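You operate a simulated robot arm through the tools that you are given. There is no shell and no other tool. Be economical: measure what you need, move in short steps, check, and stop when the job is done.

You run a simulated robot arm. Do the job below in one go: nothing can be reset, and whatever is moved stays where it is left.

TASK
Seat the yellow mouthpiece unit in the small holder and inhale-test it.
Fine: deep drawer and input port closed, switches on inhale and flow, breathing knob at 1. Set down upright: what you pick out.

The check looks at the end state, three seconds after you hand in, the way a careful person would. Anything else that was tipped, shoved, dropped, spilled or broken makes it a failure.

THE ROBOT
A 7-joint arm with a two-finger gripper, on a carriage that runs on a rail from [-1.665, 0.242] to [0.096, -0.014] (x, y) and turns from -178 to 154 degrees about z. Base frame: it is fixed where the carriage stands at the start and does not move with it; the origin is on the floor, on the carriage's upright axis, x ahead of it, y to its left, z up. Readings come in m, degrees, newtons and seconds.
With the tool pointing down near the work surface it reaches from about 0.32 to 0.76 m from the robot's upright axis, wherever it stands. Its first joint turns from -166.0 to 166.0 degrees. Places, roughly: black switch [0.7, -0.3, 1.4]; breathing knob [0.5, -0.4, 0.9]; clamp knob [0.6, 0.2, 0.9]; deep drawer [0.8, 0, 0.7]; exhale knob [0.7, -0.5, 1.1]; green bleed valve [0.6, 0.1, 0.9]; input port [0.7, -0.3, 1.2]; inside of the small holder [0.7, 0, 1]; main valve [0.8, -0.6, 1.5]; power switch [0.6, -0.5, 1]; supply knob [0.6, -0.3, 0.9]; teal unit knob [0.7, 0, 0.7]; valve seat knob [0.6, 0, 0.9]; white unit knob [0.7, -0.1, 0.7]; yellow switch [0.7, -0.3, 1.3]; yellow unit knob [0.7, 0.1, 0.7]. Payload 2.45 kg.
The TCP is the grasp point, 0.023 m short of the fingertips. In the tool frame z runs along the fingers and y along their closing line. The gripper opens to 0.072 m. The gripper's body begins 0.04 m behind the TCP.
Orientation is that of the tool frame in the base frame, as a unit quaternion [x, y, z, w]. With the fingers straight down and closing along the base's y, the tool's x points along the base's -x, its y along +y and its z along -z.

THE INTERFACE
- The arm moves only by the tool send_rows. Its argument "plan" is a list of rows, each an object of numbers (a shift or turn left out is 0, a gripper value left out holds the last): "grip": the closure in counts, from 0 (fully open) to 255 (shut); "tx", "ty", "tz": the shift along the tool's x, y, z in m; "rx", "ry", "rz": the turn, a rotation vector about the tool's x, y, z in rad. In form: [{"grip": .., "tx": .., "ty": .., "tz": .., "rx": .., "ry": .., "rz": ..}, ...]. A call has 1 to 12 rows; each row shifts and turns the commanded pose from where the row before left it, along the tool's axes as they then stand. Each row takes 0.2 s and may step no farther than 0.05 m and 8.6 degrees from the row before; otherwise, or with a gripper value out of range, the whole call is refused. Where a pose cannot be reached the arm comes as near as it can. A force on the tool above 50 N (or 10 N above the force at the start of the call, whichever is more), or a blocked arm, ends the call early, and 0.2 s more pass. The fingers move at their own pace (about 0.072 m/s each) and stop on an object; they squeeze with about 42 N. The grip force told is the motor's: it shows also when the fingers shut on nothing. Time passes only in rows, and 0.2 s behind the last, so rows that do not move let the fingers close. The reply holds the time, the measured pose of the TCP, the force on the tool along the base axes, the opening and the grip force, in the units named above and with some noise, with the torque about the TCP (base axes, N m) and any sound that the robot's microphone picked up.
- Cameras (640 x 400 px; columns grow to the right, rows downward): "scene" is now at [0.0279, 0.1552, 1.5261]; the picture's right is [-0.32, -0.95, 0.00], its down [-0.64, 0.22, -0.74] and it looks along [0.70, -0.24, -0.68] (base axes); focal length 252 px, centre (320, 200). "wrist" rides on the gripper at [0.078, 0.017, -0.066] in the tool frame; the picture's right is [-0.22, 0.98, 0.00], its down [-0.56, -0.12, -0.82] and it looks along [-0.80, -0.18, 0.57] (tool axes); focal length 234 px, centre (320, 200). There is no depth. A picture from a camera that has moved, and an enlarged one, comes with that camera's place and axes in the base frame and with its lens. The place of the scene camera against the robot may be out by one fixed shift of up to 0.012 m in any direction.
- grab_frame(camera): a new picture of that camera. No time passes.
- move_column(by): slides the trunk up (or, below 0, down) by that many m; the arm and the scene camera ride with it, the base frame stays. It gives what a move gives, with no picture.
- roll_base(legs): drives the robot by 1 to 6 legs, each [ahead, left, turn to the left] in m, m and degrees, along the robot's own axes; the way and the turn of a leg run together, so that a leg with both is an arc; at most 1.5 m and 180 degrees a leg. The arm and the cameras ride along, it lands a little off, and it stops where it bumps. It keeps to its track: a leg is cut to what the track allows. It gives what a move gives.
- aim_head(pan, tilt): turns the head with the scene camera to pan (to the left, within 155 degrees either way) and tilt (down, from -29 to 69), counted from straight ahead of the robot. It gives what a move gives.
- enlarge(camera, box): a new picture of the part [left, top, right, bottom] of that camera's present view, enlarged. No time passes.
- sign_off(): hands the job in; it is judged then, once.

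Work in short steps. Places have to be worked out from the pictures, the camera data and where the tool is seen: move nearer, look again, correct. Check each grasp and each placing, and mend what went wrong. You have 120 turns and 78 pictures in all, those below and enlarged ones among them. Open the gripper and draw the arm clear of the work before you hand the job in, unless the task says otherwise; then end with one line.

The tools are called after "Emit:" as name(argument=value, ...) on one line, values as JSON. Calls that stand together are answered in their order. send_rows: Moves the arm, as the interface text tells. Its arguments: {"type":"object","properties":{"plan":{"type":"array"}},"required":["plan"]} The other tools are called the same way: move_column (by) slides the trunk up or down; roll_base (legs) drives the base; aim_head (pan, tilt) turns the head that bears the scene camera; grab_frame (camera) takes a picture; enlarge (camera, box) takes an enlarged picture of a part of a camera's view; sign_off () hands the job in.

At the start:

```text
t: 0.0
ee_pos: [0.3847, 0.0315, 1.0005]
tcp_rot: [0.0, 1.0, 0.0, 0.0]
wrist_force: [-0.2, -0.1, 0.4]
moment: [-0.03, 0.07, 0.0]
finger_gap: 0.0721
gripper_force: 0.1
trunk travel left (down, up): [-0.525, 0.065]
robot x, y, heading: [0.0009, 0.0021, 0.1]
head pan, tilt: [-18.8, 42.5]
```

scene: 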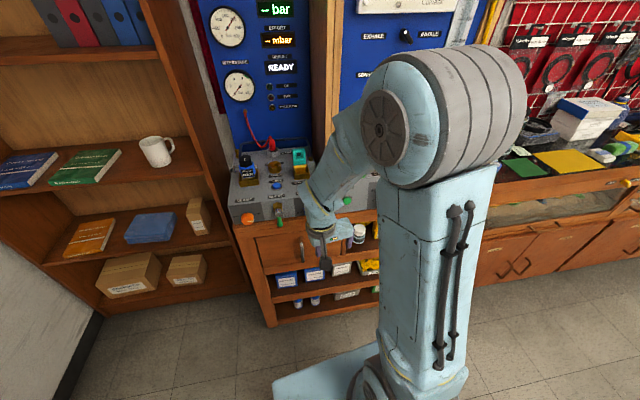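
wrist: 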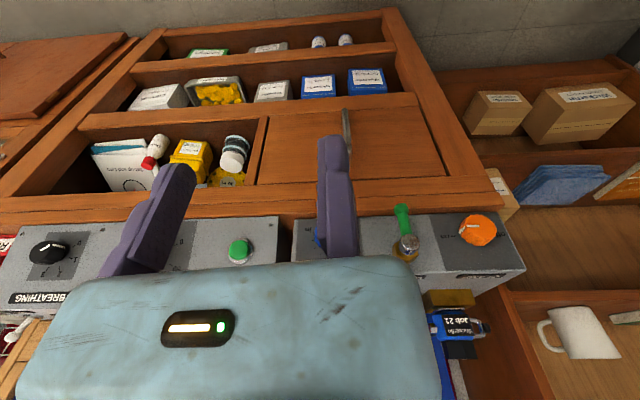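

I start by viewing the bench closely from the scene camera.

Emit:
enlarge(camera="scene", box=[190, 0, 390, 125])

Emit:
enlarge(camera="scene", box=[220, 130, 400, 320])

```text
3.20 times, centred on (290, 62) of scene
camera zoom: at [0.0279, 0.1552, 1.5261], right [-0.32, -0.95, 0.0], down [-0.64, 0.22, -0.74], along [0.7, -0.24, -0.68], focal length 807 px, centre (416, 640)
```

zoom: 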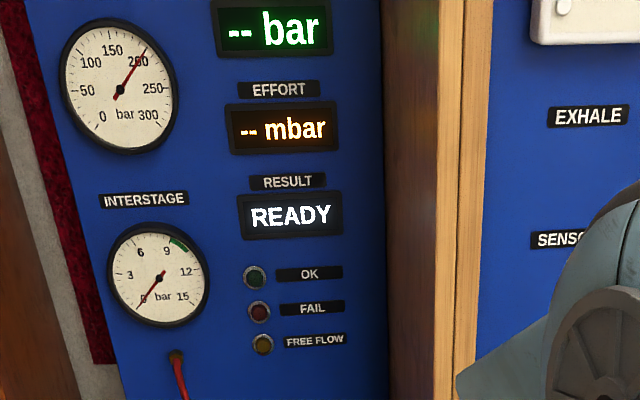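

```text
2.11 times, centred on (310, 225) of scene
camera zoom: at [0.0279, 0.1552, 1.5261], right [-0.32, -0.95, 0.0], down [-0.64, 0.22, -0.74], along [0.7, -0.24, -0.68], focal length 531 px, centre (341, 147)
```

zoom: 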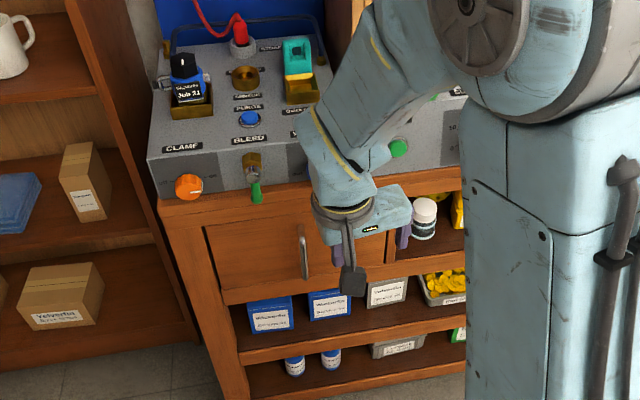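

The arm hides much of the panel. I roll back along the rail to see the whole bench.

Emit:
roll_base(legs=[[-0.45, 0.065, 0]])

Emit:
aim_head(pan=-12, tilt=28)

Emit:
grab_frame(camera="scene")

Emit:
grab_frame(camera="wrist")

```text
t: 2.8
ee_pos: [-0.0682, 0.0984, 0.9998]
tcp_rot: [0.0, 1.0, 0.001, 0.0]
wrist_force: [0.8, -0.4, 0.3]
moment: [-0.04, -0.05, 0.01]
finger_gap: 0.0721
gripper_force: 0.1
trunk travel left (down, up): [-0.525, 0.065]
robot x, y, heading: [-0.4514, 0.0661, 0.0]
head pan, tilt: [-18.8, 42.5]
```

```text
t: 3.6
ee_pos: [-0.0695, 0.0972, 1.0004]
tcp_rot: [0.001, 1.0, 0.0, 0.0]
wrist_force: [0.8, -0.5, -0.3]
moment: [-0.01, -0.02, 0.02]
finger_gap: 0.0721
gripper_force: 0.2
trunk travel left (down, up): [-0.525, 0.065]
robot x, y, heading: [-0.4485, 0.0648, -0.1]
head pan, tilt: [-12.0, 28.0]
```

```text
73 pictures are left
camera scene: at [-0.4142, 0.2288, 1.5482], right [-0.21, -0.98, 0.0], down [-0.46, 0.1, -0.88], along [0.86, -0.18, -0.47], focal length 252 px, centre (320, 200)
```

scene: 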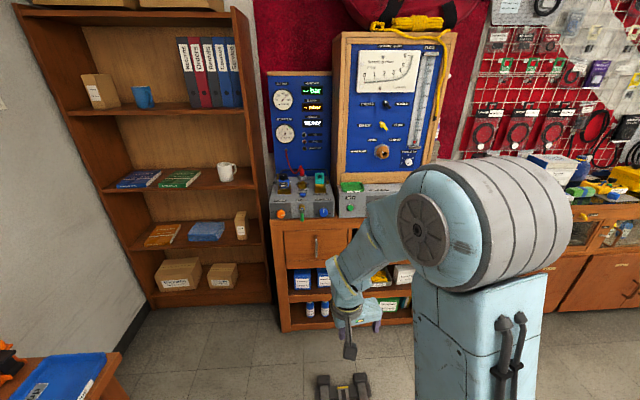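

```text
72 pictures are left
camera wrist: at [-0.146, 0.1149, 1.0654], right [0.22, 0.98, 0.0], down [0.56, -0.12, 0.82], along [0.8, -0.18, -0.57], focal length 234 px, centre (320, 200)
```

wrist: 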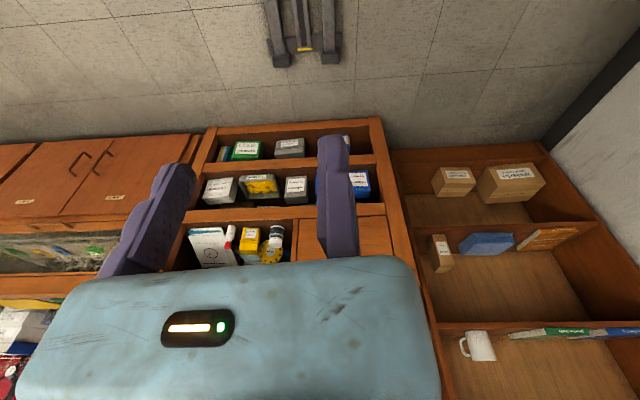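

Emit:
enlarge(camera="scene", box=[326, 25, 466, 220])

Emit:
enlarge(camera="scene", box=[255, 150, 345, 235])

```text
2.05 times, centred on (396, 122) of scene
camera zoom: at [-0.4142, 0.2288, 1.5482], right [-0.21, -0.98, 0.0], down [-0.46, 0.1, -0.88], along [0.86, -0.18, -0.47], focal length 517 px, centre (164, 359)
```

zoom: 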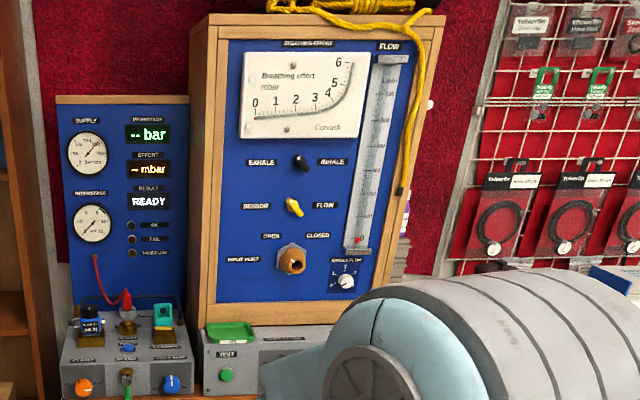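

```text
4.71 times, centred on (300, 192) of scene
camera zoom: at [-0.4142, 0.2288, 1.5482], right [-0.21, -0.98, 0.0], down [-0.46, 0.1, -0.88], along [0.86, -0.18, -0.47], focal length 1187 px, centre (414, 235)
```

zoom: 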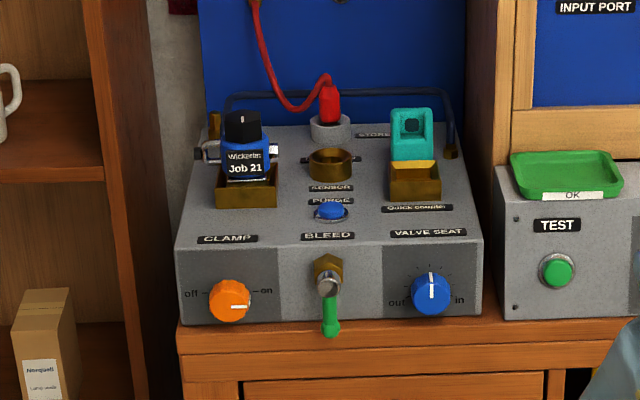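

I turn the robot right so the arm swings away from the view, then approach and look left.

Emit:
roll_base(legs=[[0, 0, -75], [0.08, 0.29, 0]])

Emit:
aim_head(pan=62, tilt=22)

Emit:
grab_frame(camera="scene")

```text
t: 8.9
ee_pos: [-0.0343, -0.3421, 1.0]
tcp_rot: [0.617, 0.787, 0.001, 0.0]
wrist_force: [-0.7, -0.1, 0.3]
moment: [0.0, -0.03, -0.01]
finger_gap: 0.0721
gripper_force: 0.1
trunk travel left (down, up): [-0.525, 0.065]
robot x, y, heading: [-0.1616, 0.0225, -76.1]
head pan, tilt: [-12.0, 28.0]
```

```text
t: 10.3
ee_pos: [-0.0341, -0.3414, 1.0001]
tcp_rot: [0.617, 0.787, 0.001, 0.0]
wrist_force: [-0.6, 0.2, -0.8]
moment: [-0.01, 0.01, 0.01]
finger_gap: 0.072
gripper_force: 0.0
trunk travel left (down, up): [-0.525, 0.065]
robot x, y, heading: [-0.1561, 0.0219, -76.5]
head pan, tilt: [62.0, 22.0]
```

```text
69 pictures are left
camera scene: at [0.1073, 0.0999, 1.5579], right [-0.24, -0.97, 0.0], down [-0.36, 0.09, -0.93], along [0.9, -0.23, -0.37], focal length 252 px, centre (320, 200)
```

scene: 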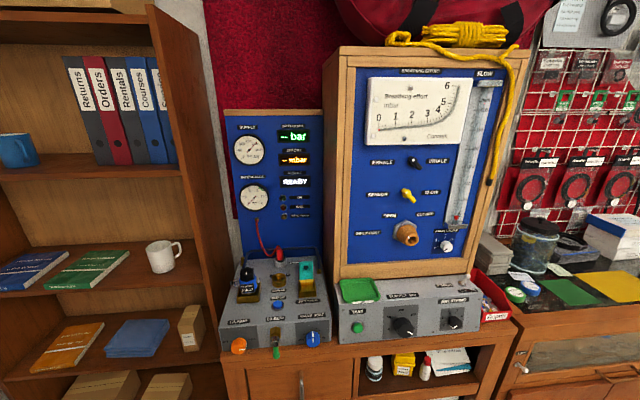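

Emit:
enlarge(camera="scene", box=[330, 140, 480, 345])

Emit:
enlarge(camera="scene", box=[215, 245, 340, 355])

Emit:
enlarge(camera="scene", box=[330, 270, 530, 395])

```text
1.95 times, centred on (405, 242) of scene
camera zoom: at [0.1073, 0.0999, 1.5579], right [-0.24, -0.97, 0.0], down [-0.36, 0.09, -0.93], along [0.9, -0.23, -0.37], focal length 492 px, centre (154, 117)
```

zoom: 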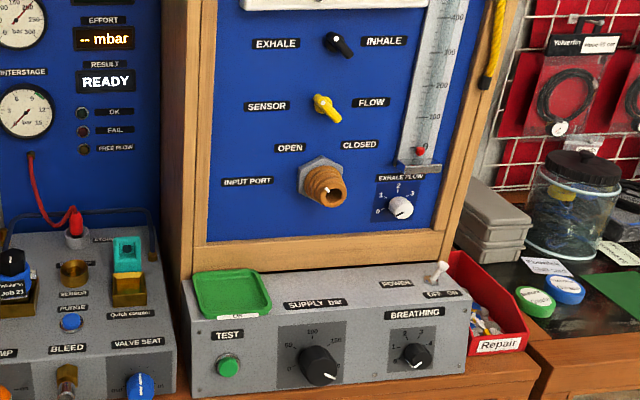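

```text
3.64 times, centred on (278, 300) of scene
camera zoom: at [0.1073, 0.0999, 1.5579], right [-0.24, -0.97, 0.0], down [-0.36, 0.09, -0.93], along [0.9, -0.23, -0.37], focal length 917 px, centre (474, -164)
```

zoom: 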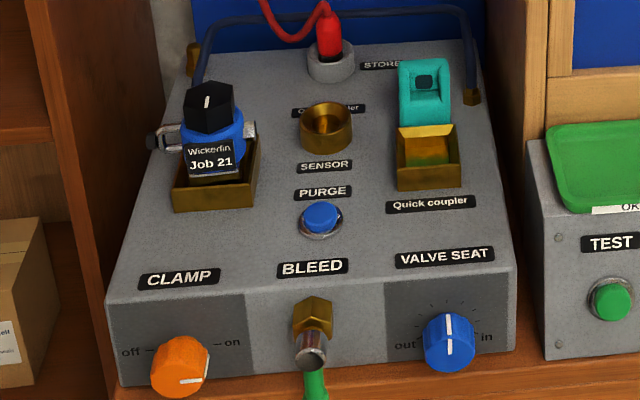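

```text
3.20 times, centred on (430, 332) of scene
camera zoom: at [0.1073, 0.0999, 1.5579], right [-0.24, -0.97, 0.0], down [-0.36, 0.09, -0.93], along [0.9, -0.23, -0.37], focal length 807 px, centre (-32, -224)
```

zoom: 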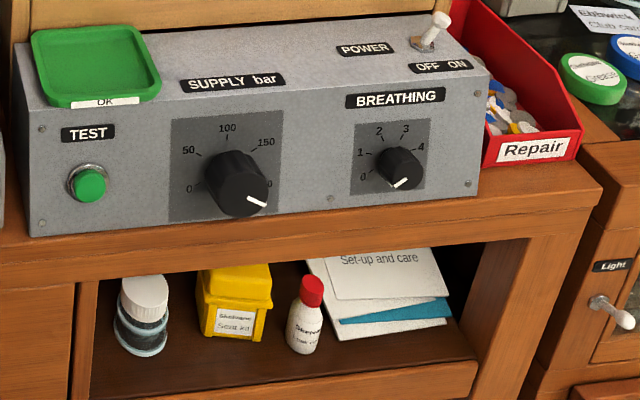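

The box holder's state needs a view from above. I return to heading 0 near the bench, then raise the arm for wrist views.

Emit:
roll_base(legs=[[0, 0, 76.5], [0.16, -0.024, 0]])

Emit:
aim_head(pan=0, tilt=45)

Emit:
move_column(by=0.065)

Emit:
send_rows(plan=[{"tz": -0.05}, {"tz": -0.05}, {"tz": -0.05}, {"tz": -0.05, "tx": -0.02}, {"tx": -0.05}, {"tx": -0.05}])

Emit:
grab_frame(camera="wrist")

Emit:
grab_frame(camera="scene")

```text
t: 15.1
ee_pos: [0.3874, 0.0413, 1.0004]
tcp_rot: [-0.012, 1.0, 0.0, 0.0]
wrist_force: [-0.2, -0.3, 0.2]
moment: [0.01, 0.02, -0.02]
finger_gap: 0.072
gripper_force: 0.0
trunk travel left (down, up): [-0.525, 0.065]
robot x, y, heading: [0.0042, 0.0001, 1.4]
head pan, tilt: [62.0, 22.0]
```

```text
t: 16.4
ee_pos: [0.3869, 0.0415, 1.0011]
tcp_rot: [-0.013, 1.0, 0.0, 0.0]
wrist_force: [-0.2, -0.2, -0.5]
moment: [-0.01, 0.0, 0.03]
finger_gap: 0.0719
gripper_force: 0.0
trunk travel left (down, up): [-0.525, 0.065]
robot x, y, heading: [0.0027, 0.0026, 1.4]
head pan, tilt: [0.0, 45.0]
```

```text
t: 17.5
ee_pos: [0.3876, 0.0402, 1.0652]
tcp_rot: [-0.013, 1.0, 0.0, -0.001]
wrist_force: [-0.6, 0.3, 0.5]
moment: [-0.02, 0.03, -0.02]
finger_gap: 0.0721
gripper_force: 0.1
trunk travel left (down, up): [-0.59, 0.0]
robot x, y, heading: [0.0027, -0.0062, 1.2]
head pan, tilt: [0.0, 45.0]
```

```text
refused: row 4 steps farther than a row can; nothing moved
```

```text
65 pictures are left
camera wrist: at [0.3098, 0.0558, 1.1304], right [0.19, 0.98, 0.0], down [0.56, -0.11, 0.82], along [0.8, -0.16, -0.57], focal length 234 px, centre (320, 200)
```

wrist: 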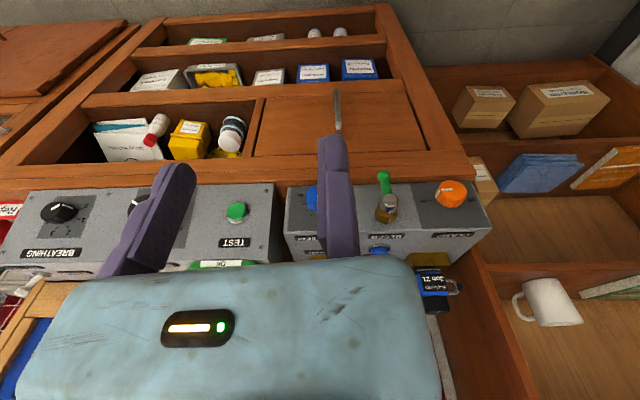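

```text
64 pictures are left
camera scene: at [0.0306, 0.1818, 1.5875], right [0.02, -1.0, 0.0], down [-0.71, -0.02, -0.71], along [0.71, 0.02, -0.71], focal length 252 px, centre (320, 200)
```

scene: 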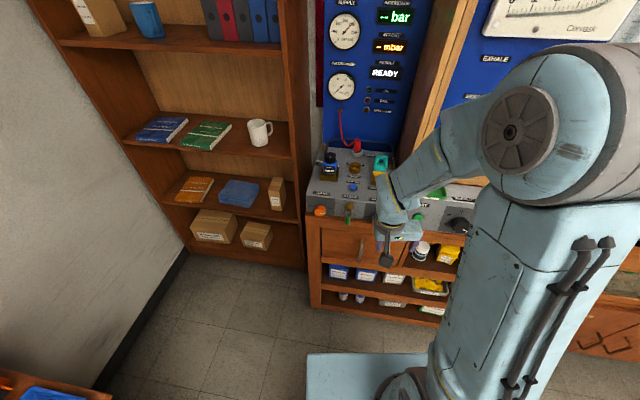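

The raise was refused; I resend in smaller steps.

Emit:
send_rows(plan=[{"tz": -0.05}, {"tz": -0.05}, {"tz": -0.05}, {"tz": -0.05}, {"tx": -0.05}, {"tx": -0.05}, {"tx": -0.03}])

Emit:
grab_frame(camera="wrist")

Emit:
grab_frame(camera="scene")

```text
t: 19.1
ee_pos: [0.518, 0.0433, 1.2667]
tcp_rot: [-0.011, 1.0, 0.0, 0.001]
wrist_force: [-0.7, -0.4, -0.2]
moment: [0.0, -0.01, 0.01]
finger_gap: 0.0719
gripper_force: 0.0
trunk travel left (down, up): [-0.59, 0.0]
robot x, y, heading: [0.007, 0.0009, 1.5]
head pan, tilt: [0.0, 45.0]
```

```text
63 pictures are left
camera wrist: at [0.4404, 0.0582, 1.3321], right [0.19, 0.98, 0.0], down [0.56, -0.11, 0.82], along [0.8, -0.16, -0.57], focal length 234 px, centre (320, 200)
```

wrist: 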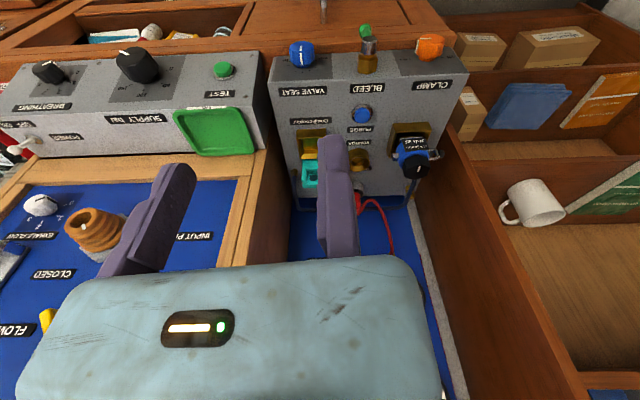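

```text
62 pictures are left
camera scene: at [0.0307, 0.1818, 1.5875], right [0.02, -1.0, 0.0], down [-0.71, -0.02, -0.71], along [0.71, 0.02, -0.71], focal length 252 px, centre (320, 200)
```

scene: 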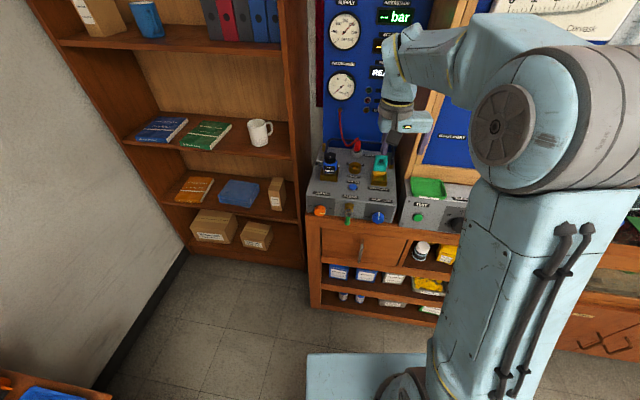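

Emit:
enlarge(camera="wrist", box=[270, 90, 400, 220])

Emit:
enlarge(camera="scene", box=[300, 140, 440, 270])

Emit:
enlarge(camera="wrist", box=[0, 40, 270, 200])

```text
3.08 times, centred on (335, 155) of wrist
camera zoom: at [0.4404, 0.0582, 1.3321], right [0.19, 0.98, 0.0], down [0.56, -0.11, 0.82], along [0.8, -0.16, -0.57], focal length 720 px, centre (274, 338)
```

zoom: 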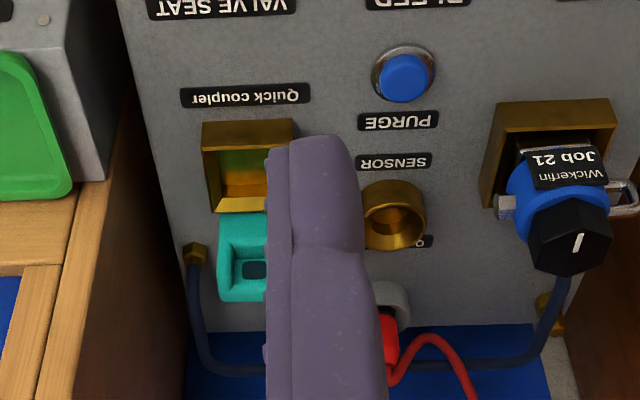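

```text
3.08 times, centred on (370, 205) of scene
camera zoom: at [0.0307, 0.1818, 1.5875], right [0.02, -1.0, 0.0], down [-0.71, -0.02, -0.71], along [0.71, 0.02, -0.71], focal length 776 px, centre (166, 185)
```

zoom: 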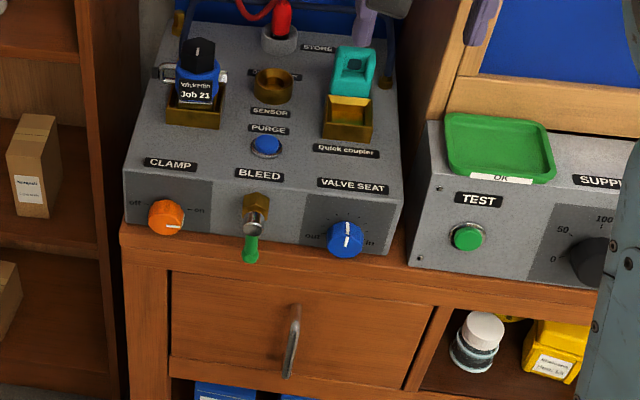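

```text
2.37 times, centred on (135, 120) of wrist
camera zoom: at [0.4404, 0.0582, 1.3321], right [0.19, 0.98, 0.0], down [0.56, -0.11, 0.82], along [0.8, -0.16, -0.57], focal length 555 px, centre (758, 390)
```

zoom: 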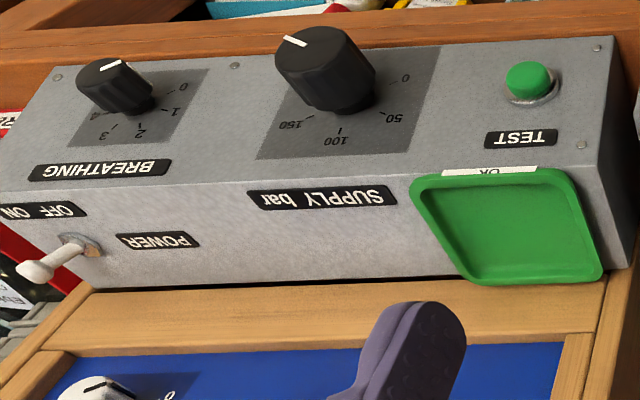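

The box seems empty with a teal piece right behind it. I shift the wrist camera for an unobstructed, closer view.

Emit:
send_rows(plan=[{"ty": -0.04, "tx": 0.03}, {"ty": -0.04, "tx": 0.03}, {"ty": -0.03, "tz": 0.04}])

Emit:
enlarge(camera="wrist", box=[270, 40, 550, 230])

```text
t: 19.9
ee_pos: [0.4596, -0.0691, 1.2242]
tcp_rot: [-0.012, 1.0, 0.0, -0.001]
wrist_force: [-0.3, 0.3, 0.2]
moment: [0.01, -0.01, 0.0]
finger_gap: 0.0721
gripper_force: 0.0
trunk travel left (down, up): [-0.59, 0.0]
robot x, y, heading: [0.0062, -0.003, 1.4]
head pan, tilt: [0.0, 45.0]
```

```text
2.11 times, centred on (410, 135) of wrist
camera zoom: at [0.3819, -0.0537, 1.2896], right [0.19, 0.98, 0.0], down [0.56, -0.11, 0.82], along [0.8, -0.16, -0.57], focal length 493 px, centre (130, 337)
```

zoom: 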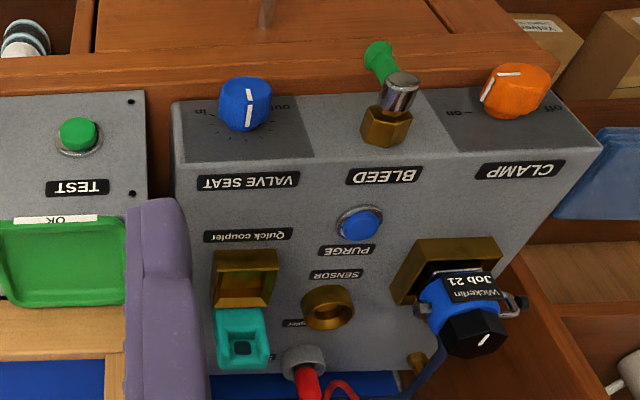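

Triangulation: box rim at about z 0.966, x 0.715–0.775, y −0.042–0.015; teal piece behind it. I go nearer with the wrist camera.

Emit:
send_rows(plan=[{"ty": 0.04, "tz": 0.03}, {"ty": 0.04, "tz": 0.03}, {"tx": -0.03, "tz": 0.04}, {"tx": -0.03, "tz": 0.03}, {"tx": -0.03}])

Emit:
grab_frame(camera="wrist")

```text
t: 21.1
ee_pos: [0.5496, 0.0128, 1.0947]
tcp_rot: [-0.012, 1.0, -0.001, 0.0]
wrist_force: [-0.1, -0.4, 1.5]
moment: [-0.01, 0.03, 0.0]
finger_gap: 0.0719
gripper_force: 0.2
trunk travel left (down, up): [-0.59, 0.0]
robot x, y, heading: [0.0065, -0.001, 1.4]
head pan, tilt: [0.0, 45.0]
```

```text
57 pictures are left
camera wrist: at [0.471, 0.0279, 1.1605], right [0.19, 0.98, 0.0], down [0.56, -0.11, 0.82], along [0.8, -0.16, -0.57], focal length 234 px, centre (320, 200)
```

wrist: 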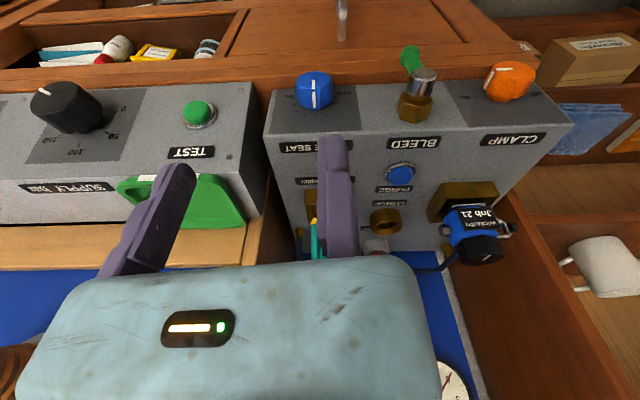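

The finger hides it; I shift left by 0.05 m and enlarge.

Emit:
send_rows(plan=[{"ty": 0.045, "tx": -0.02}, {"tx": -0.01}])

Emit:
enlarge(camera="wrist", box=[190, 120, 330, 260])

Emit:
enlarge(camera="scene", box=[340, 130, 420, 200])

```text
t: 21.7
ee_pos: [0.5768, 0.0611, 1.0946]
tcp_rot: [-0.011, 1.0, 0.0, 0.0]
wrist_force: [-0.8, 0.1, 0.1]
moment: [-0.05, 0.02, 0.01]
finger_gap: 0.0717
gripper_force: 0.1
trunk travel left (down, up): [-0.59, 0.0]
robot x, y, heading: [0.0058, -0.0001, 1.4]
head pan, tilt: [0.0, 45.0]
```

```text
2.86 times, centred on (260, 190) of wrist
camera zoom: at [0.4994, 0.0761, 1.1604], right [0.19, 0.98, 0.0], down [0.56, -0.11, 0.82], along [0.8, -0.16, -0.57], focal length 669 px, centre (491, 229)
```

zoom: 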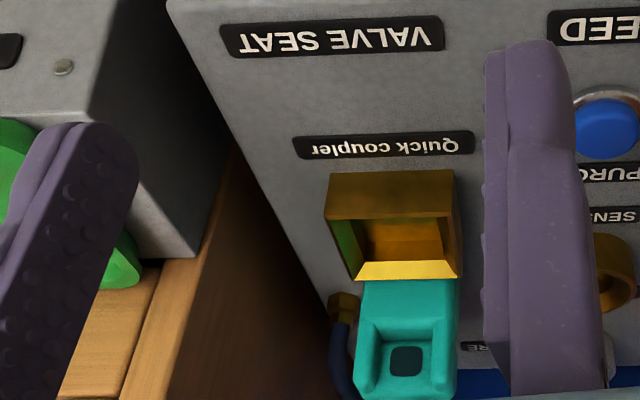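

```text
5.71 times, centred on (380, 165) of scene
camera zoom: at [0.0309, 0.1827, 1.5874], right [0.02, -1.0, 0.0], down [-0.71, -0.02, -0.71], along [0.71, 0.02, -0.71], focal length 1441 px, centre (-23, 400)
```

zoom: 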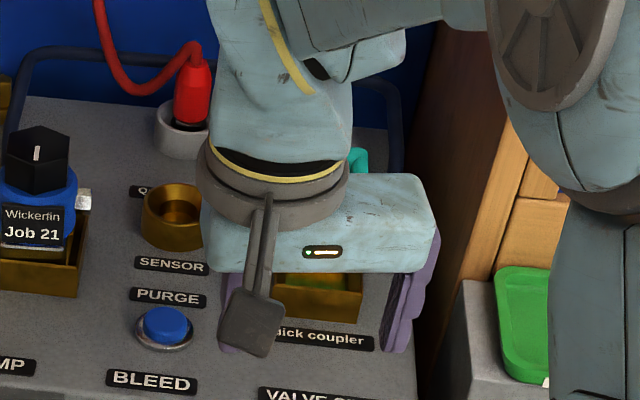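

The box is empty; the teal piece stands behind it, so I leave it. Next the drawer: I back off, lower the trunk and pitch the tool to point forward.

Emit:
roll_base(legs=[[-0.3, 0.044, 0]])

Emit:
move_column(by=-0.3)

Emit:
send_rows(plan=[{"ry": -0.1428}, {"ry": -0.1428}, {"ry": -0.1428}, {"ry": -0.1428}, {"ry": -0.1428}, {"ry": -0.1428}, {"ry": -0.1428}, {"ry": -0.1428}, {"ry": -0.1428}, {"ry": -0.1428}, {"ry": -0.1428}])

Emit:
grab_frame(camera="scene")

Emit:
grab_frame(camera="wrist")

```text
t: 23.8
ee_pos: [0.2785, 0.1062, 1.0952]
tcp_rot: [-0.015, 1.0, 0.0, 0.0]
wrist_force: [-0.3, 0.9, 1.3]
moment: [-0.03, 0.01, -0.01]
finger_gap: 0.072
gripper_force: 0.0
trunk travel left (down, up): [-0.59, 0.0]
robot x, y, heading: [-0.297, 0.0401, 1.8]
head pan, tilt: [0.0, 45.0]
```

```text
t: 26.8
ee_pos: [0.2775, 0.1069, 0.796]
tcp_rot: [-0.015, 1.0, 0.001, 0.0]
wrist_force: [-0.3, 0.8, 0.5]
moment: [0.01, 0.0, -0.03]
finger_gap: 0.0719
gripper_force: 0.0
trunk travel left (down, up): [-0.29, 0.3]
robot x, y, heading: [-0.2936, 0.0454, 1.7]
head pan, tilt: [0.0, 45.0]
```

```text
t: 29.2
ee_pos: [0.2775, 0.1057, 0.7947]
tcp_rot: [-0.009, 0.707, 0.009, 0.707]
wrist_force: [0.3, -0.4, 1.1]
moment: [-0.03, 0.01, -0.02]
finger_gap: 0.0721
gripper_force: 0.0
trunk travel left (down, up): [-0.29, 0.3]
robot x, y, heading: [-0.2938, 0.0447, 1.4]
head pan, tilt: [0.0, 45.0]
```

```text
54 pictures are left
camera scene: at [-0.269, 0.2253, 1.2875], right [0.03, -1.0, 0.0], down [-0.71, -0.02, -0.71], along [0.71, 0.02, -0.71], focal length 252 px, centre (320, 200)
```

scene: 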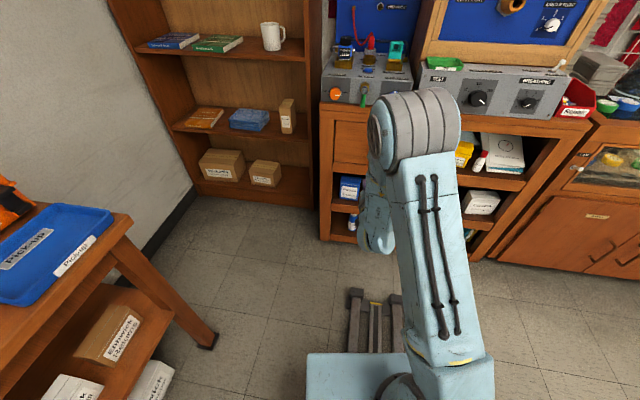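

```text
53 pictures are left
camera wrist: at [0.2116, 0.1214, 0.7169], right [-0.03, 0.98, 0.22], down [-0.82, -0.15, 0.56], along [0.58, -0.16, 0.8], focal length 234 px, centre (320, 200)
```

wrist: 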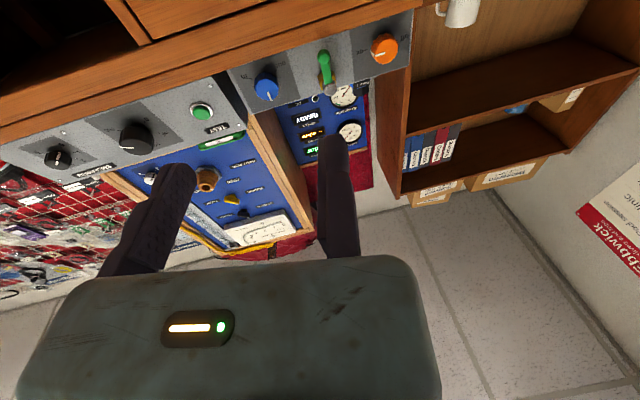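

From wrist views the handle is a vertical bar at about x 0.637, y 0.03, z 0.56–0.73. I lower and come in front of it with the tool level.

Emit:
move_column(by=-0.14)

Emit:
roll_base(legs=[[0.2, -0.035, -1.5]])

Emit:
send_rows(plan=[{"ty": -0.02}, {"ty": -0.02}])

Emit:
grab_frame(camera="scene")

Emit:
grab_frame(camera="wrist")

```text
t: 30.8
ee_pos: [0.2786, 0.1069, 0.6544]
tcp_rot: [-0.01, 0.707, 0.01, 0.707]
wrist_force: [0.2, -0.1, -0.2]
moment: [0.02, -0.02, 0.01]
finger_gap: 0.0719
gripper_force: 0.0
trunk travel left (down, up): [-0.15, 0.44]
robot x, y, heading: [-0.2921, 0.0418, 1.7]
head pan, tilt: [0.0, 45.0]
```

```text
t: 32.5
ee_pos: [0.4817, 0.0641, 0.654]
tcp_rot: [-0.002, 0.707, 0.002, 0.707]
wrist_force: [0.2, -0.3, 0.2]
moment: [0.02, -0.01, -0.03]
finger_gap: 0.0718
gripper_force: 0.0
trunk travel left (down, up): [-0.15, 0.44]
robot x, y, heading: [-0.0882, 0.013, 0.3]
head pan, tilt: [0.0, 45.0]
```

```text
t: 33.1
ee_pos: [0.4817, 0.0245, 0.6536]
tcp_rot: [-0.002, 0.707, 0.002, 0.707]
wrist_force: [0.7, -0.2, 1.4]
moment: [0.0, 0.0, -0.03]
finger_gap: 0.0721
gripper_force: 0.0
trunk travel left (down, up): [-0.15, 0.44]
robot x, y, heading: [-0.0914, 0.0159, 0.2]
head pan, tilt: [0.0, 45.0]
```

```text
52 pictures are left
camera scene: at [-0.0621, 0.1956, 1.1475], right [0.01, -1.0, 0.0], down [-0.71, 0.0, -0.71], along [0.71, 0.0, -0.71], focal length 252 px, centre (320, 200)
```

scene: 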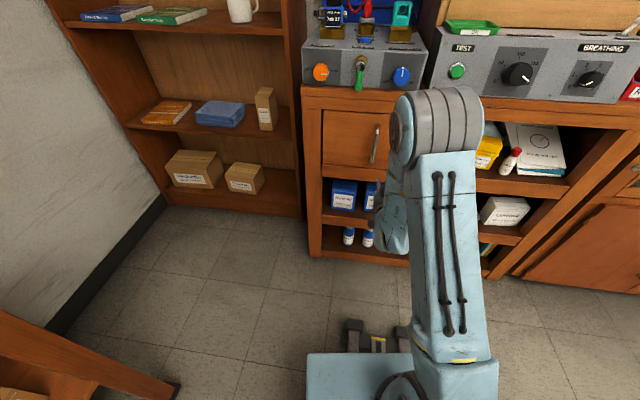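

```text
51 pictures are left
camera wrist: at [0.4153, 0.0414, 0.5768], right [-0.01, 0.98, 0.22], down [-0.82, -0.13, 0.56], along [0.57, -0.17, 0.8], focal length 234 px, centre (320, 200)
```

wrist: 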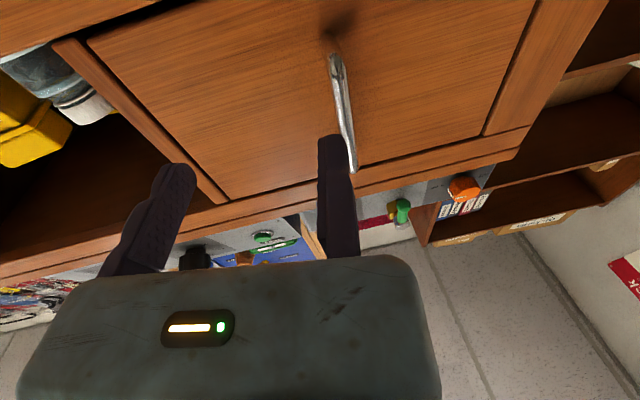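

The two views agree: handle at x≈0.61, y≈0.036, z 0.66–0.79. I raise to z 0.72, advance and grip.

Emit:
send_rows(plan=[{"tx": -0.035, "ty": 0.012}, {"tx": -0.03}, {"tz": 0.04}, {"tz": 0.04}, {"tz": 0.04}])

Emit:
grab_frame(camera="wrist")

```text
t: 34.1
ee_pos: [0.5548, 0.0348, 0.7198]
tcp_rot: [-0.001, 0.709, 0.0, 0.706]
wrist_force: [-38.8, -0.6, 17.9]
moment: [-0.01, -0.1, 0.04]
finger_gap: 0.0719
gripper_force: 0.2
trunk travel left (down, up): [-0.15, 0.44]
robot x, y, heading: [-0.0939, 0.0141, 0.6]
head pan, tilt: [0.0, 45.0]
stopped in row 5: the force on the tool passed its limit at 120 N (the readings are from after the stop); the commanded pose is now the measured one
```

```text
50 pictures are left
camera wrist: at [0.4893, 0.0513, 0.6432], right [0.0, 0.98, 0.22], down [-0.82, -0.13, 0.56], along [0.58, -0.17, 0.8], focal length 234 px, centre (320, 200)
```

wrist: 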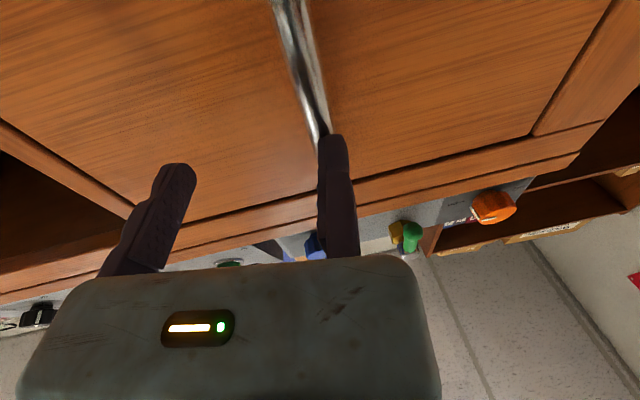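

The stop is unexpected, and in the picture the left finger seems at the handle while the camera data put the handle at the centre line. I retreat and shut the fingers to see where they meet in the picture.

Emit:
send_rows(plan=[{"tz": -0.04}, {"tz": -0.02}, {"grip": 255}, {"grip": 255}, {"grip": 255}, {"grip": 255}])

Emit:
grab_frame(camera="wrist")

```text
t: 35.5
ee_pos: [0.4994, 0.0335, 0.7182]
tcp_rot: [-0.002, 0.711, 0.002, 0.703]
wrist_force: [0.2, -0.5, -0.7]
moment: [-0.03, 0.03, 0.03]
finger_gap: 0.0001
gripper_force: 28.1
trunk travel left (down, up): [-0.15, 0.44]
robot x, y, heading: [-0.0919, 0.0123, 0.5]
head pan, tilt: [0.0, 45.0]
```

```text
49 pictures are left
camera wrist: at [0.4316, 0.0503, 0.6405], right [0.0, 0.98, 0.22], down [-0.81, -0.13, 0.57], along [0.58, -0.18, 0.79], focal length 234 px, centre (320, 200)
```

wrist: 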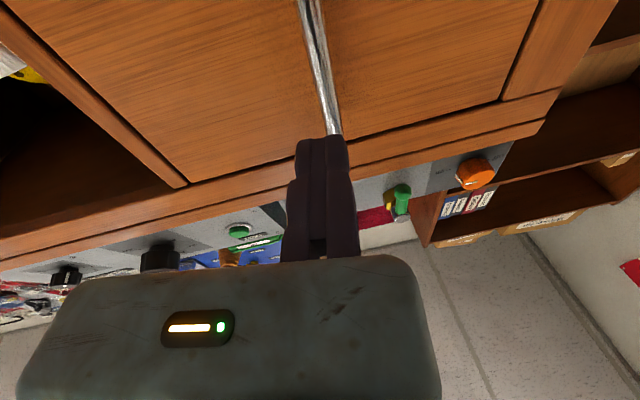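

Revealing: the +y finger stays fixed and only the −y finger slides, so the open gap lies on the −y side of the TCP. I open, shift +y 0.014 and advance gently.

Emit:
send_rows(plan=[{"grip": 0, "ty": 0.015}, {}, {}, {"tz": 0.03}, {"tz": 0.03}, {"tz": 0.015}, {"tz": 0.015}, {"tz": 0.01}])

Emit:
grab_frame(camera="wrist")

```text
t: 37.3
ee_pos: [0.588, 0.0464, 0.7176]
tcp_rot: [0.0, 0.712, 0.0, 0.702]
wrist_force: [-29.5, 2.1, 8.4]
moment: [-0.75, -0.29, -2.31]
finger_gap: 0.0697
gripper_force: 0.1
trunk travel left (down, up): [-0.15, 0.44]
robot x, y, heading: [-0.0895, 0.0129, 0.3]
head pan, tilt: [0.0, 45.0]
stopped in row 8: the force on the tool passed its limit at 69 N (the readings are from after the stop); the commanded pose is now the measured one
```

```text
48 pictures are left
camera wrist: at [0.5214, 0.0646, 0.6403], right [0.01, 0.98, 0.22], down [-0.81, -0.12, 0.57], along [0.58, -0.18, 0.79], focal length 234 px, centre (320, 200)
```

wrist: 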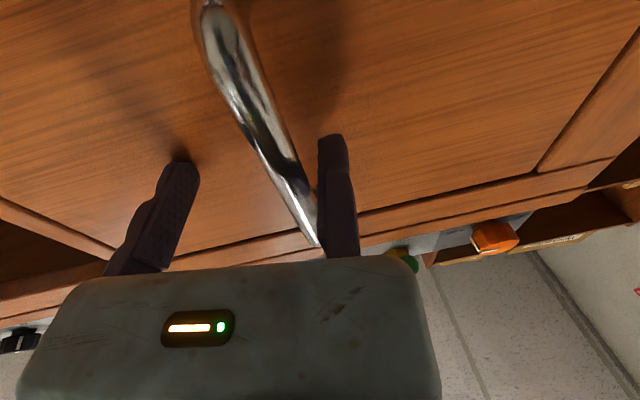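

The handle is between the fingers and the tips touch the panel. I back off slightly and close.

Emit:
send_rows(plan=[{"tz": -0.006}, {"grip": 255}, {"grip": 255}, {"grip": 255}, {"grip": 255}, {"grip": 255}])

```text
t: 38.7
ee_pos: [0.5842, 0.0444, 0.7145]
tcp_rot: [0.004, 0.714, -0.002, 0.7]
wrist_force: [-1.2, -28.1, -2.2]
moment: [-0.14, -0.29, -0.05]
finger_gap: 0.0137
gripper_force: 40.4
trunk travel left (down, up): [-0.15, 0.44]
robot x, y, heading: [-0.0924, 0.0124, 0.3]
head pan, tilt: [0.0, 45.0]
```

Gripped (13.7 mm). I relieve the side force and pull a little.

Emit:
send_rows(plan=[{"ty": -0.006}, {"tz": -0.015}, {"tz": -0.02}, {"tz": -0.02}, {"tz": -0.02}])

```text
t: 40.0
ee_pos: [0.5099, 0.0555, 0.715]
tcp_rot: [-0.007, 0.714, 0.01, 0.7]
wrist_force: [-0.7, 6.9, -3.5]
moment: [-0.11, -0.41, -0.11]
finger_gap: 0.0137
gripper_force: 40.1
trunk travel left (down, up): [-0.15, 0.44]
robot x, y, heading: [-0.0958, 0.014, 0.5]
head pan, tilt: [0.0, 45.0]
stopped in row 5: the force on the tool passed its limit at 52 N (the readings are from after the stop); the commanded pose is now the measured one
```

The drawer slides along the bench normal, about 8° off the base x, matching the rail direction. I pull by driving back along the rail.

Emit:
roll_base(legs=[[-0.08, 0.0116, 0]])

Emit:
roll_base(legs=[[-0.08, 0.0116, 0]])

Emit:
grab_frame(camera="scene")

```text
t: 41.0
ee_pos: [0.4299, 0.0652, 0.7141]
tcp_rot: [-0.008, 0.715, 0.01, 0.699]
wrist_force: [-0.1, 11.8, -4.2]
moment: [-0.02, 0.5, 0.0]
finger_gap: 0.0138
gripper_force: 40.1
trunk travel left (down, up): [-0.15, 0.44]
robot x, y, heading: [-0.1689, 0.022, 0.6]
head pan, tilt: [0.0, 45.0]
```

```text
t: 42.1
ee_pos: [0.3507, 0.0773, 0.7154]
tcp_rot: [-0.007, 0.715, 0.01, 0.699]
wrist_force: [-1.7, 6.6, 0.2]
moment: [-0.09, 0.53, 0.02]
finger_gap: 0.0136
gripper_force: 40.1
trunk travel left (down, up): [-0.15, 0.44]
robot x, y, heading: [-0.2482, 0.0347, 0.5]
head pan, tilt: [0.0, 45.0]
```

```text
47 pictures are left
camera scene: at [-0.2224, 0.2191, 1.1475], right [0.01, -1.0, 0.0], down [-0.71, -0.01, -0.71], along [0.71, 0.01, -0.71], focal length 252 px, centre (320, 200)
```

scene: 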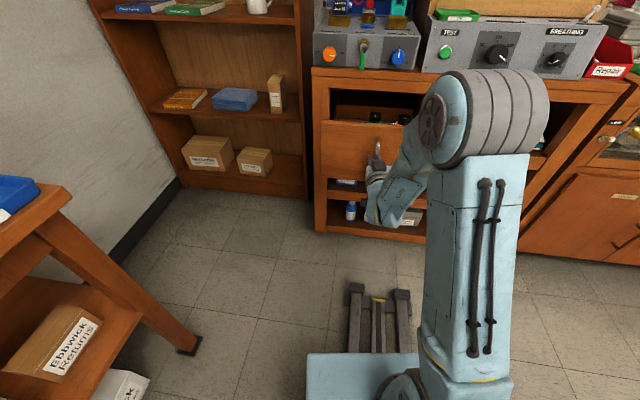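

Drawer is out about 0.235 m. I release, back off and raise for a view into it.

Emit:
send_rows(plan=[{"grip": 0}, {"grip": 0}, {"grip": 0}, {"grip": 0}, {"tz": -0.03}, {"tz": -0.04}])

Emit:
move_column(by=0.44)

Emit:
aim_head(pan=-10, tilt=50)

Emit:
send_rows(plan=[{"ry": 0.1428}, {"ry": 0.1428}, {"ry": 0.1428}, {"ry": 0.1428}, {"ry": 0.1428}, {"ry": 0.1428}, {"ry": 0.1428}, {"ry": 0.1428}, {"ry": 0.1428}, {"ry": 0.1428}, {"ry": 0.1428}])

Emit:
grab_frame(camera="scene")

Emit:
grab_frame(camera="wrist")

```text
t: 43.5
ee_pos: [0.2799, 0.0762, 0.716]
tcp_rot: [-0.008, 0.714, 0.01, 0.7]
wrist_force: [-0.1, 0.1, 0.3]
moment: [0.03, -0.01, 0.01]
finger_gap: 0.072
gripper_force: 0.1
trunk travel left (down, up): [-0.15, 0.44]
robot x, y, heading: [-0.2496, 0.0396, 0.7]
head pan, tilt: [0.0, 45.0]
```

```text
refused: 0.44 is not a number from -0.4 to 0.4
```

```text
t: 44.2
ee_pos: [0.28, 0.0756, 0.7157]
tcp_rot: [-0.007, 0.714, 0.01, 0.7]
wrist_force: [0.1, 0.5, 0.3]
moment: [0.04, 0.03, 0.02]
finger_gap: 0.0719
gripper_force: 0.0
trunk travel left (down, up): [-0.15, 0.44]
robot x, y, heading: [-0.2508, 0.0375, 0.5]
head pan, tilt: [-10.0, 50.0]
```

```text
t: 46.6
ee_pos: [0.2809, 0.0748, 0.7163]
tcp_rot: [-0.012, 1.0, 0.002, -0.012]
wrist_force: [-0.9, 0.3, 0.4]
moment: [0.02, -0.02, -0.01]
finger_gap: 0.0722
gripper_force: 0.1
trunk travel left (down, up): [-0.15, 0.44]
robot x, y, heading: [-0.2535, 0.0385, 0.6]
head pan, tilt: [-10.0, 50.0]
```

```text
46 pictures are left
camera scene: at [-0.228, 0.2053, 1.1406], right [-0.17, -0.99, 0.0], down [-0.76, 0.13, -0.64], along [0.63, -0.11, -0.77], focal length 252 px, centre (320, 200)
```

scene: 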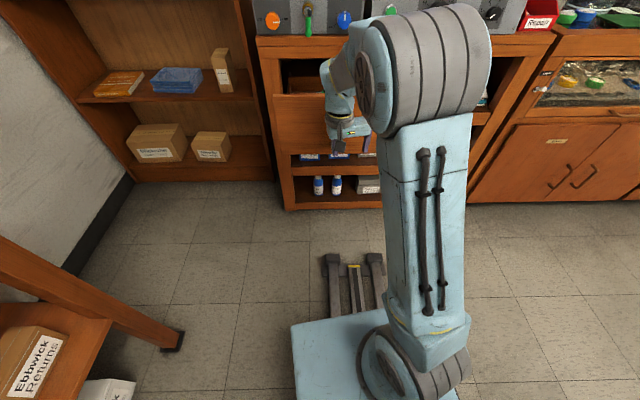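

```text
45 pictures are left
camera wrist: at [0.2041, 0.0892, 0.7831], right [0.19, 0.98, 0.0], down [0.58, -0.11, 0.81], along [0.79, -0.16, -0.59], focal length 234 px, centre (320, 200)
```

wrist: 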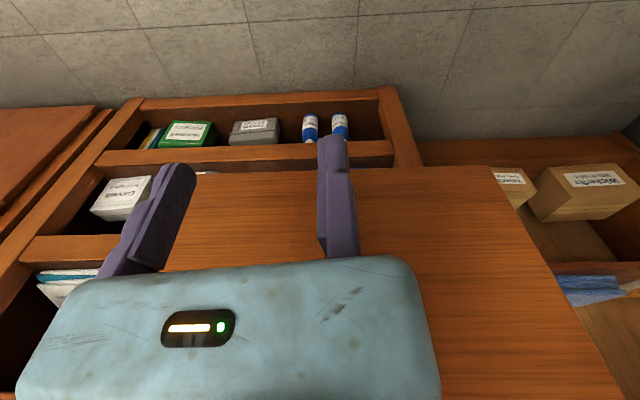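

I raise by 0.35 and look into the drawer.

Emit:
move_column(by=0.35)

Emit:
grab_frame(camera="scene")

Emit:
grab_frame(camera="wrist")

```text
t: 50.0
ee_pos: [0.2804, 0.074, 1.0657]
tcp_rot: [-0.014, 1.0, 0.001, -0.01]
wrist_force: [0.3, -0.2, -0.1]
moment: [0.01, -0.02, 0.0]
finger_gap: 0.0721
gripper_force: 0.1
trunk travel left (down, up): [-0.5, 0.09]
robot x, y, heading: [-0.2496, 0.0335, 0.6]
head pan, tilt: [-10.0, 50.0]
```

```text
44 pictures are left
camera scene: at [-0.2278, 0.2053, 1.4906], right [-0.17, -0.99, 0.0], down [-0.76, 0.13, -0.64], along [0.63, -0.11, -0.77], focal length 252 px, centre (320, 200)
```

scene: 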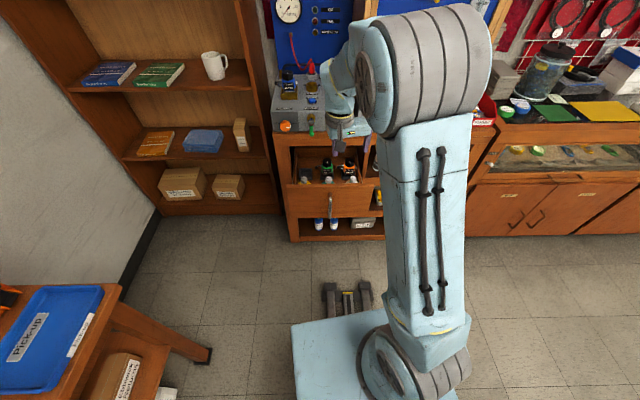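

```text
43 pictures are left
camera wrist: at [0.2041, 0.0892, 1.1329], right [0.19, 0.98, 0.0], down [0.58, -0.11, 0.81], along [0.79, -0.16, -0.59], focal length 234 px, centre (320, 200)
```

wrist: 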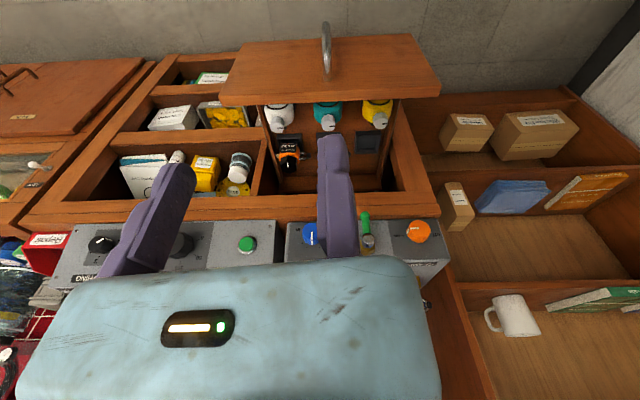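

Emit:
enlarge(camera="scene", box=[280, 135, 400, 245])

Emit:
enlarge(camera="wrist", box=[240, 70, 430, 210])

```text
3.64 times, centred on (340, 190) of scene
camera zoom: at [-0.2278, 0.2053, 1.4906], right [-0.17, -0.99, 0.0], down [-0.76, 0.13, -0.64], along [0.63, -0.11, -0.77], focal length 917 px, centre (247, 236)
```

zoom: 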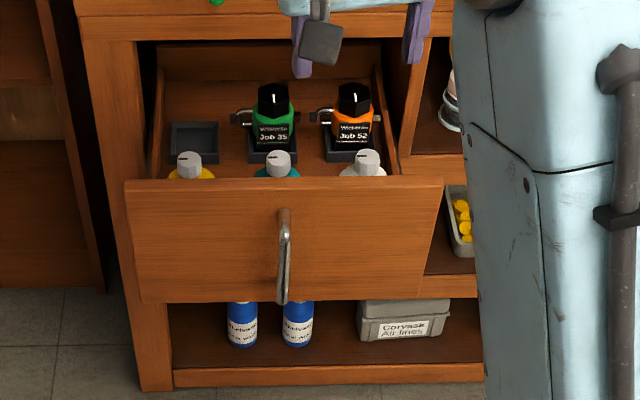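

```text
2.86 times, centred on (335, 140) of wrist
camera zoom: at [0.2041, 0.0892, 1.1329], right [0.19, 0.98, 0.0], down [0.58, -0.11, 0.81], along [0.79, -0.16, -0.59], focal length 669 px, centre (277, 371)
```

zoom: 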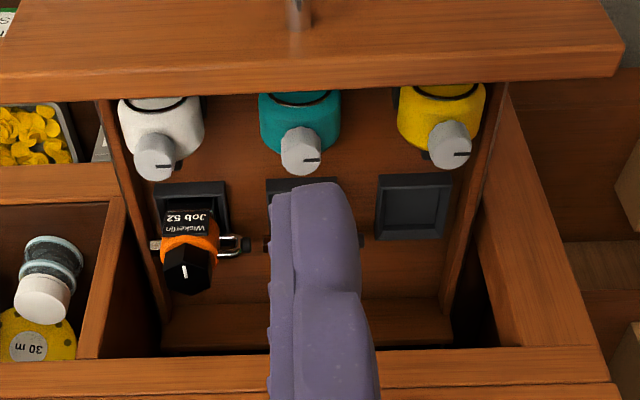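

Units stand in the drawer; yellow knob triangulated at about (0.484, 0.146, 0.755). I move forward, align the tool with the bench (yaw −8°) and hover above it.

Emit:
roll_base(legs=[[0.12, -0.018, 0]])

Emit:
send_rows(plan=[{"rz": 0.0865, "ry": -0.012}, {"rz": 0.0865, "ry": -0.012}, {"tx": -0.04, "ty": 0.03}, {"tx": -0.03, "ty": 0.03}, {"ty": 0.03}, {"tz": 0.05}, {"tz": 0.05}])

Emit:
grab_frame(camera="wrist")

```text
t: 51.3
ee_pos: [0.3986, 0.057, 1.0653]
tcp_rot: [-0.012, 1.0, 0.002, -0.011]
wrist_force: [-0.3, 0.2, -0.2]
moment: [-0.03, 0.02, 0.02]
finger_gap: 0.072
gripper_force: 0.1
trunk travel left (down, up): [-0.5, 0.09]
robot x, y, heading: [-0.1354, 0.0219, 0.7]
head pan, tilt: [-10.0, 50.0]
```

```text
t: 52.9
ee_pos: [0.4804, 0.1372, 0.9647]
tcp_rot: [0.074, 0.997, 0.002, 0.002]
wrist_force: [0.8, 0.2, 0.9]
moment: [-0.02, 0.02, 0.01]
finger_gap: 0.072
gripper_force: 0.0
trunk travel left (down, up): [-0.5, 0.09]
robot x, y, heading: [-0.1366, 0.0167, 0.7]
head pan, tilt: [-10.0, 50.0]
```

```text
40 pictures are left
camera wrist: at [0.4064, 0.1655, 1.03], right [0.36, 0.93, 0.0], down [0.53, -0.21, 0.82], along [0.77, -0.29, -0.57], focal length 234 px, centre (320, 200)
```

wrist: 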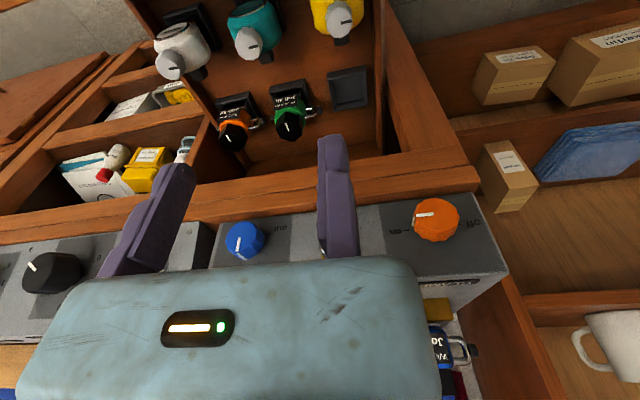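

The knob appears near (0.492, 0.151). I descend toward z 0.82 with the knob on the −y side of the fixed finger, then look.

Emit:
send_rows(plan=[{"ty": 0.041, "tx": -0.009}, {"tz": 0.05}, {"tz": 0.05}, {"tz": 0.04}])

Emit:
grab_frame(camera="wrist")

```text
t: 53.9
ee_pos: [0.4967, 0.1747, 0.826]
tcp_rot: [0.074, 0.997, 0.001, 0.002]
wrist_force: [-0.6, -0.3, -0.6]
moment: [-0.02, -0.01, 0.01]
finger_gap: 0.072
gripper_force: 0.0
trunk travel left (down, up): [-0.5, 0.09]
robot x, y, heading: [-0.1314, 0.0144, 0.6]
head pan, tilt: [-10.0, 50.0]
```

```text
39 pictures are left
camera wrist: at [0.4225, 0.2026, 0.8914], right [0.36, 0.93, 0.0], down [0.53, -0.21, 0.82], along [0.77, -0.29, -0.57], focal length 234 px, centre (320, 200)
```

wrist: 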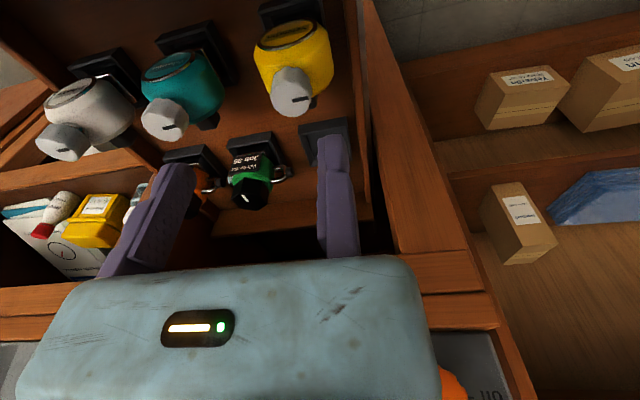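

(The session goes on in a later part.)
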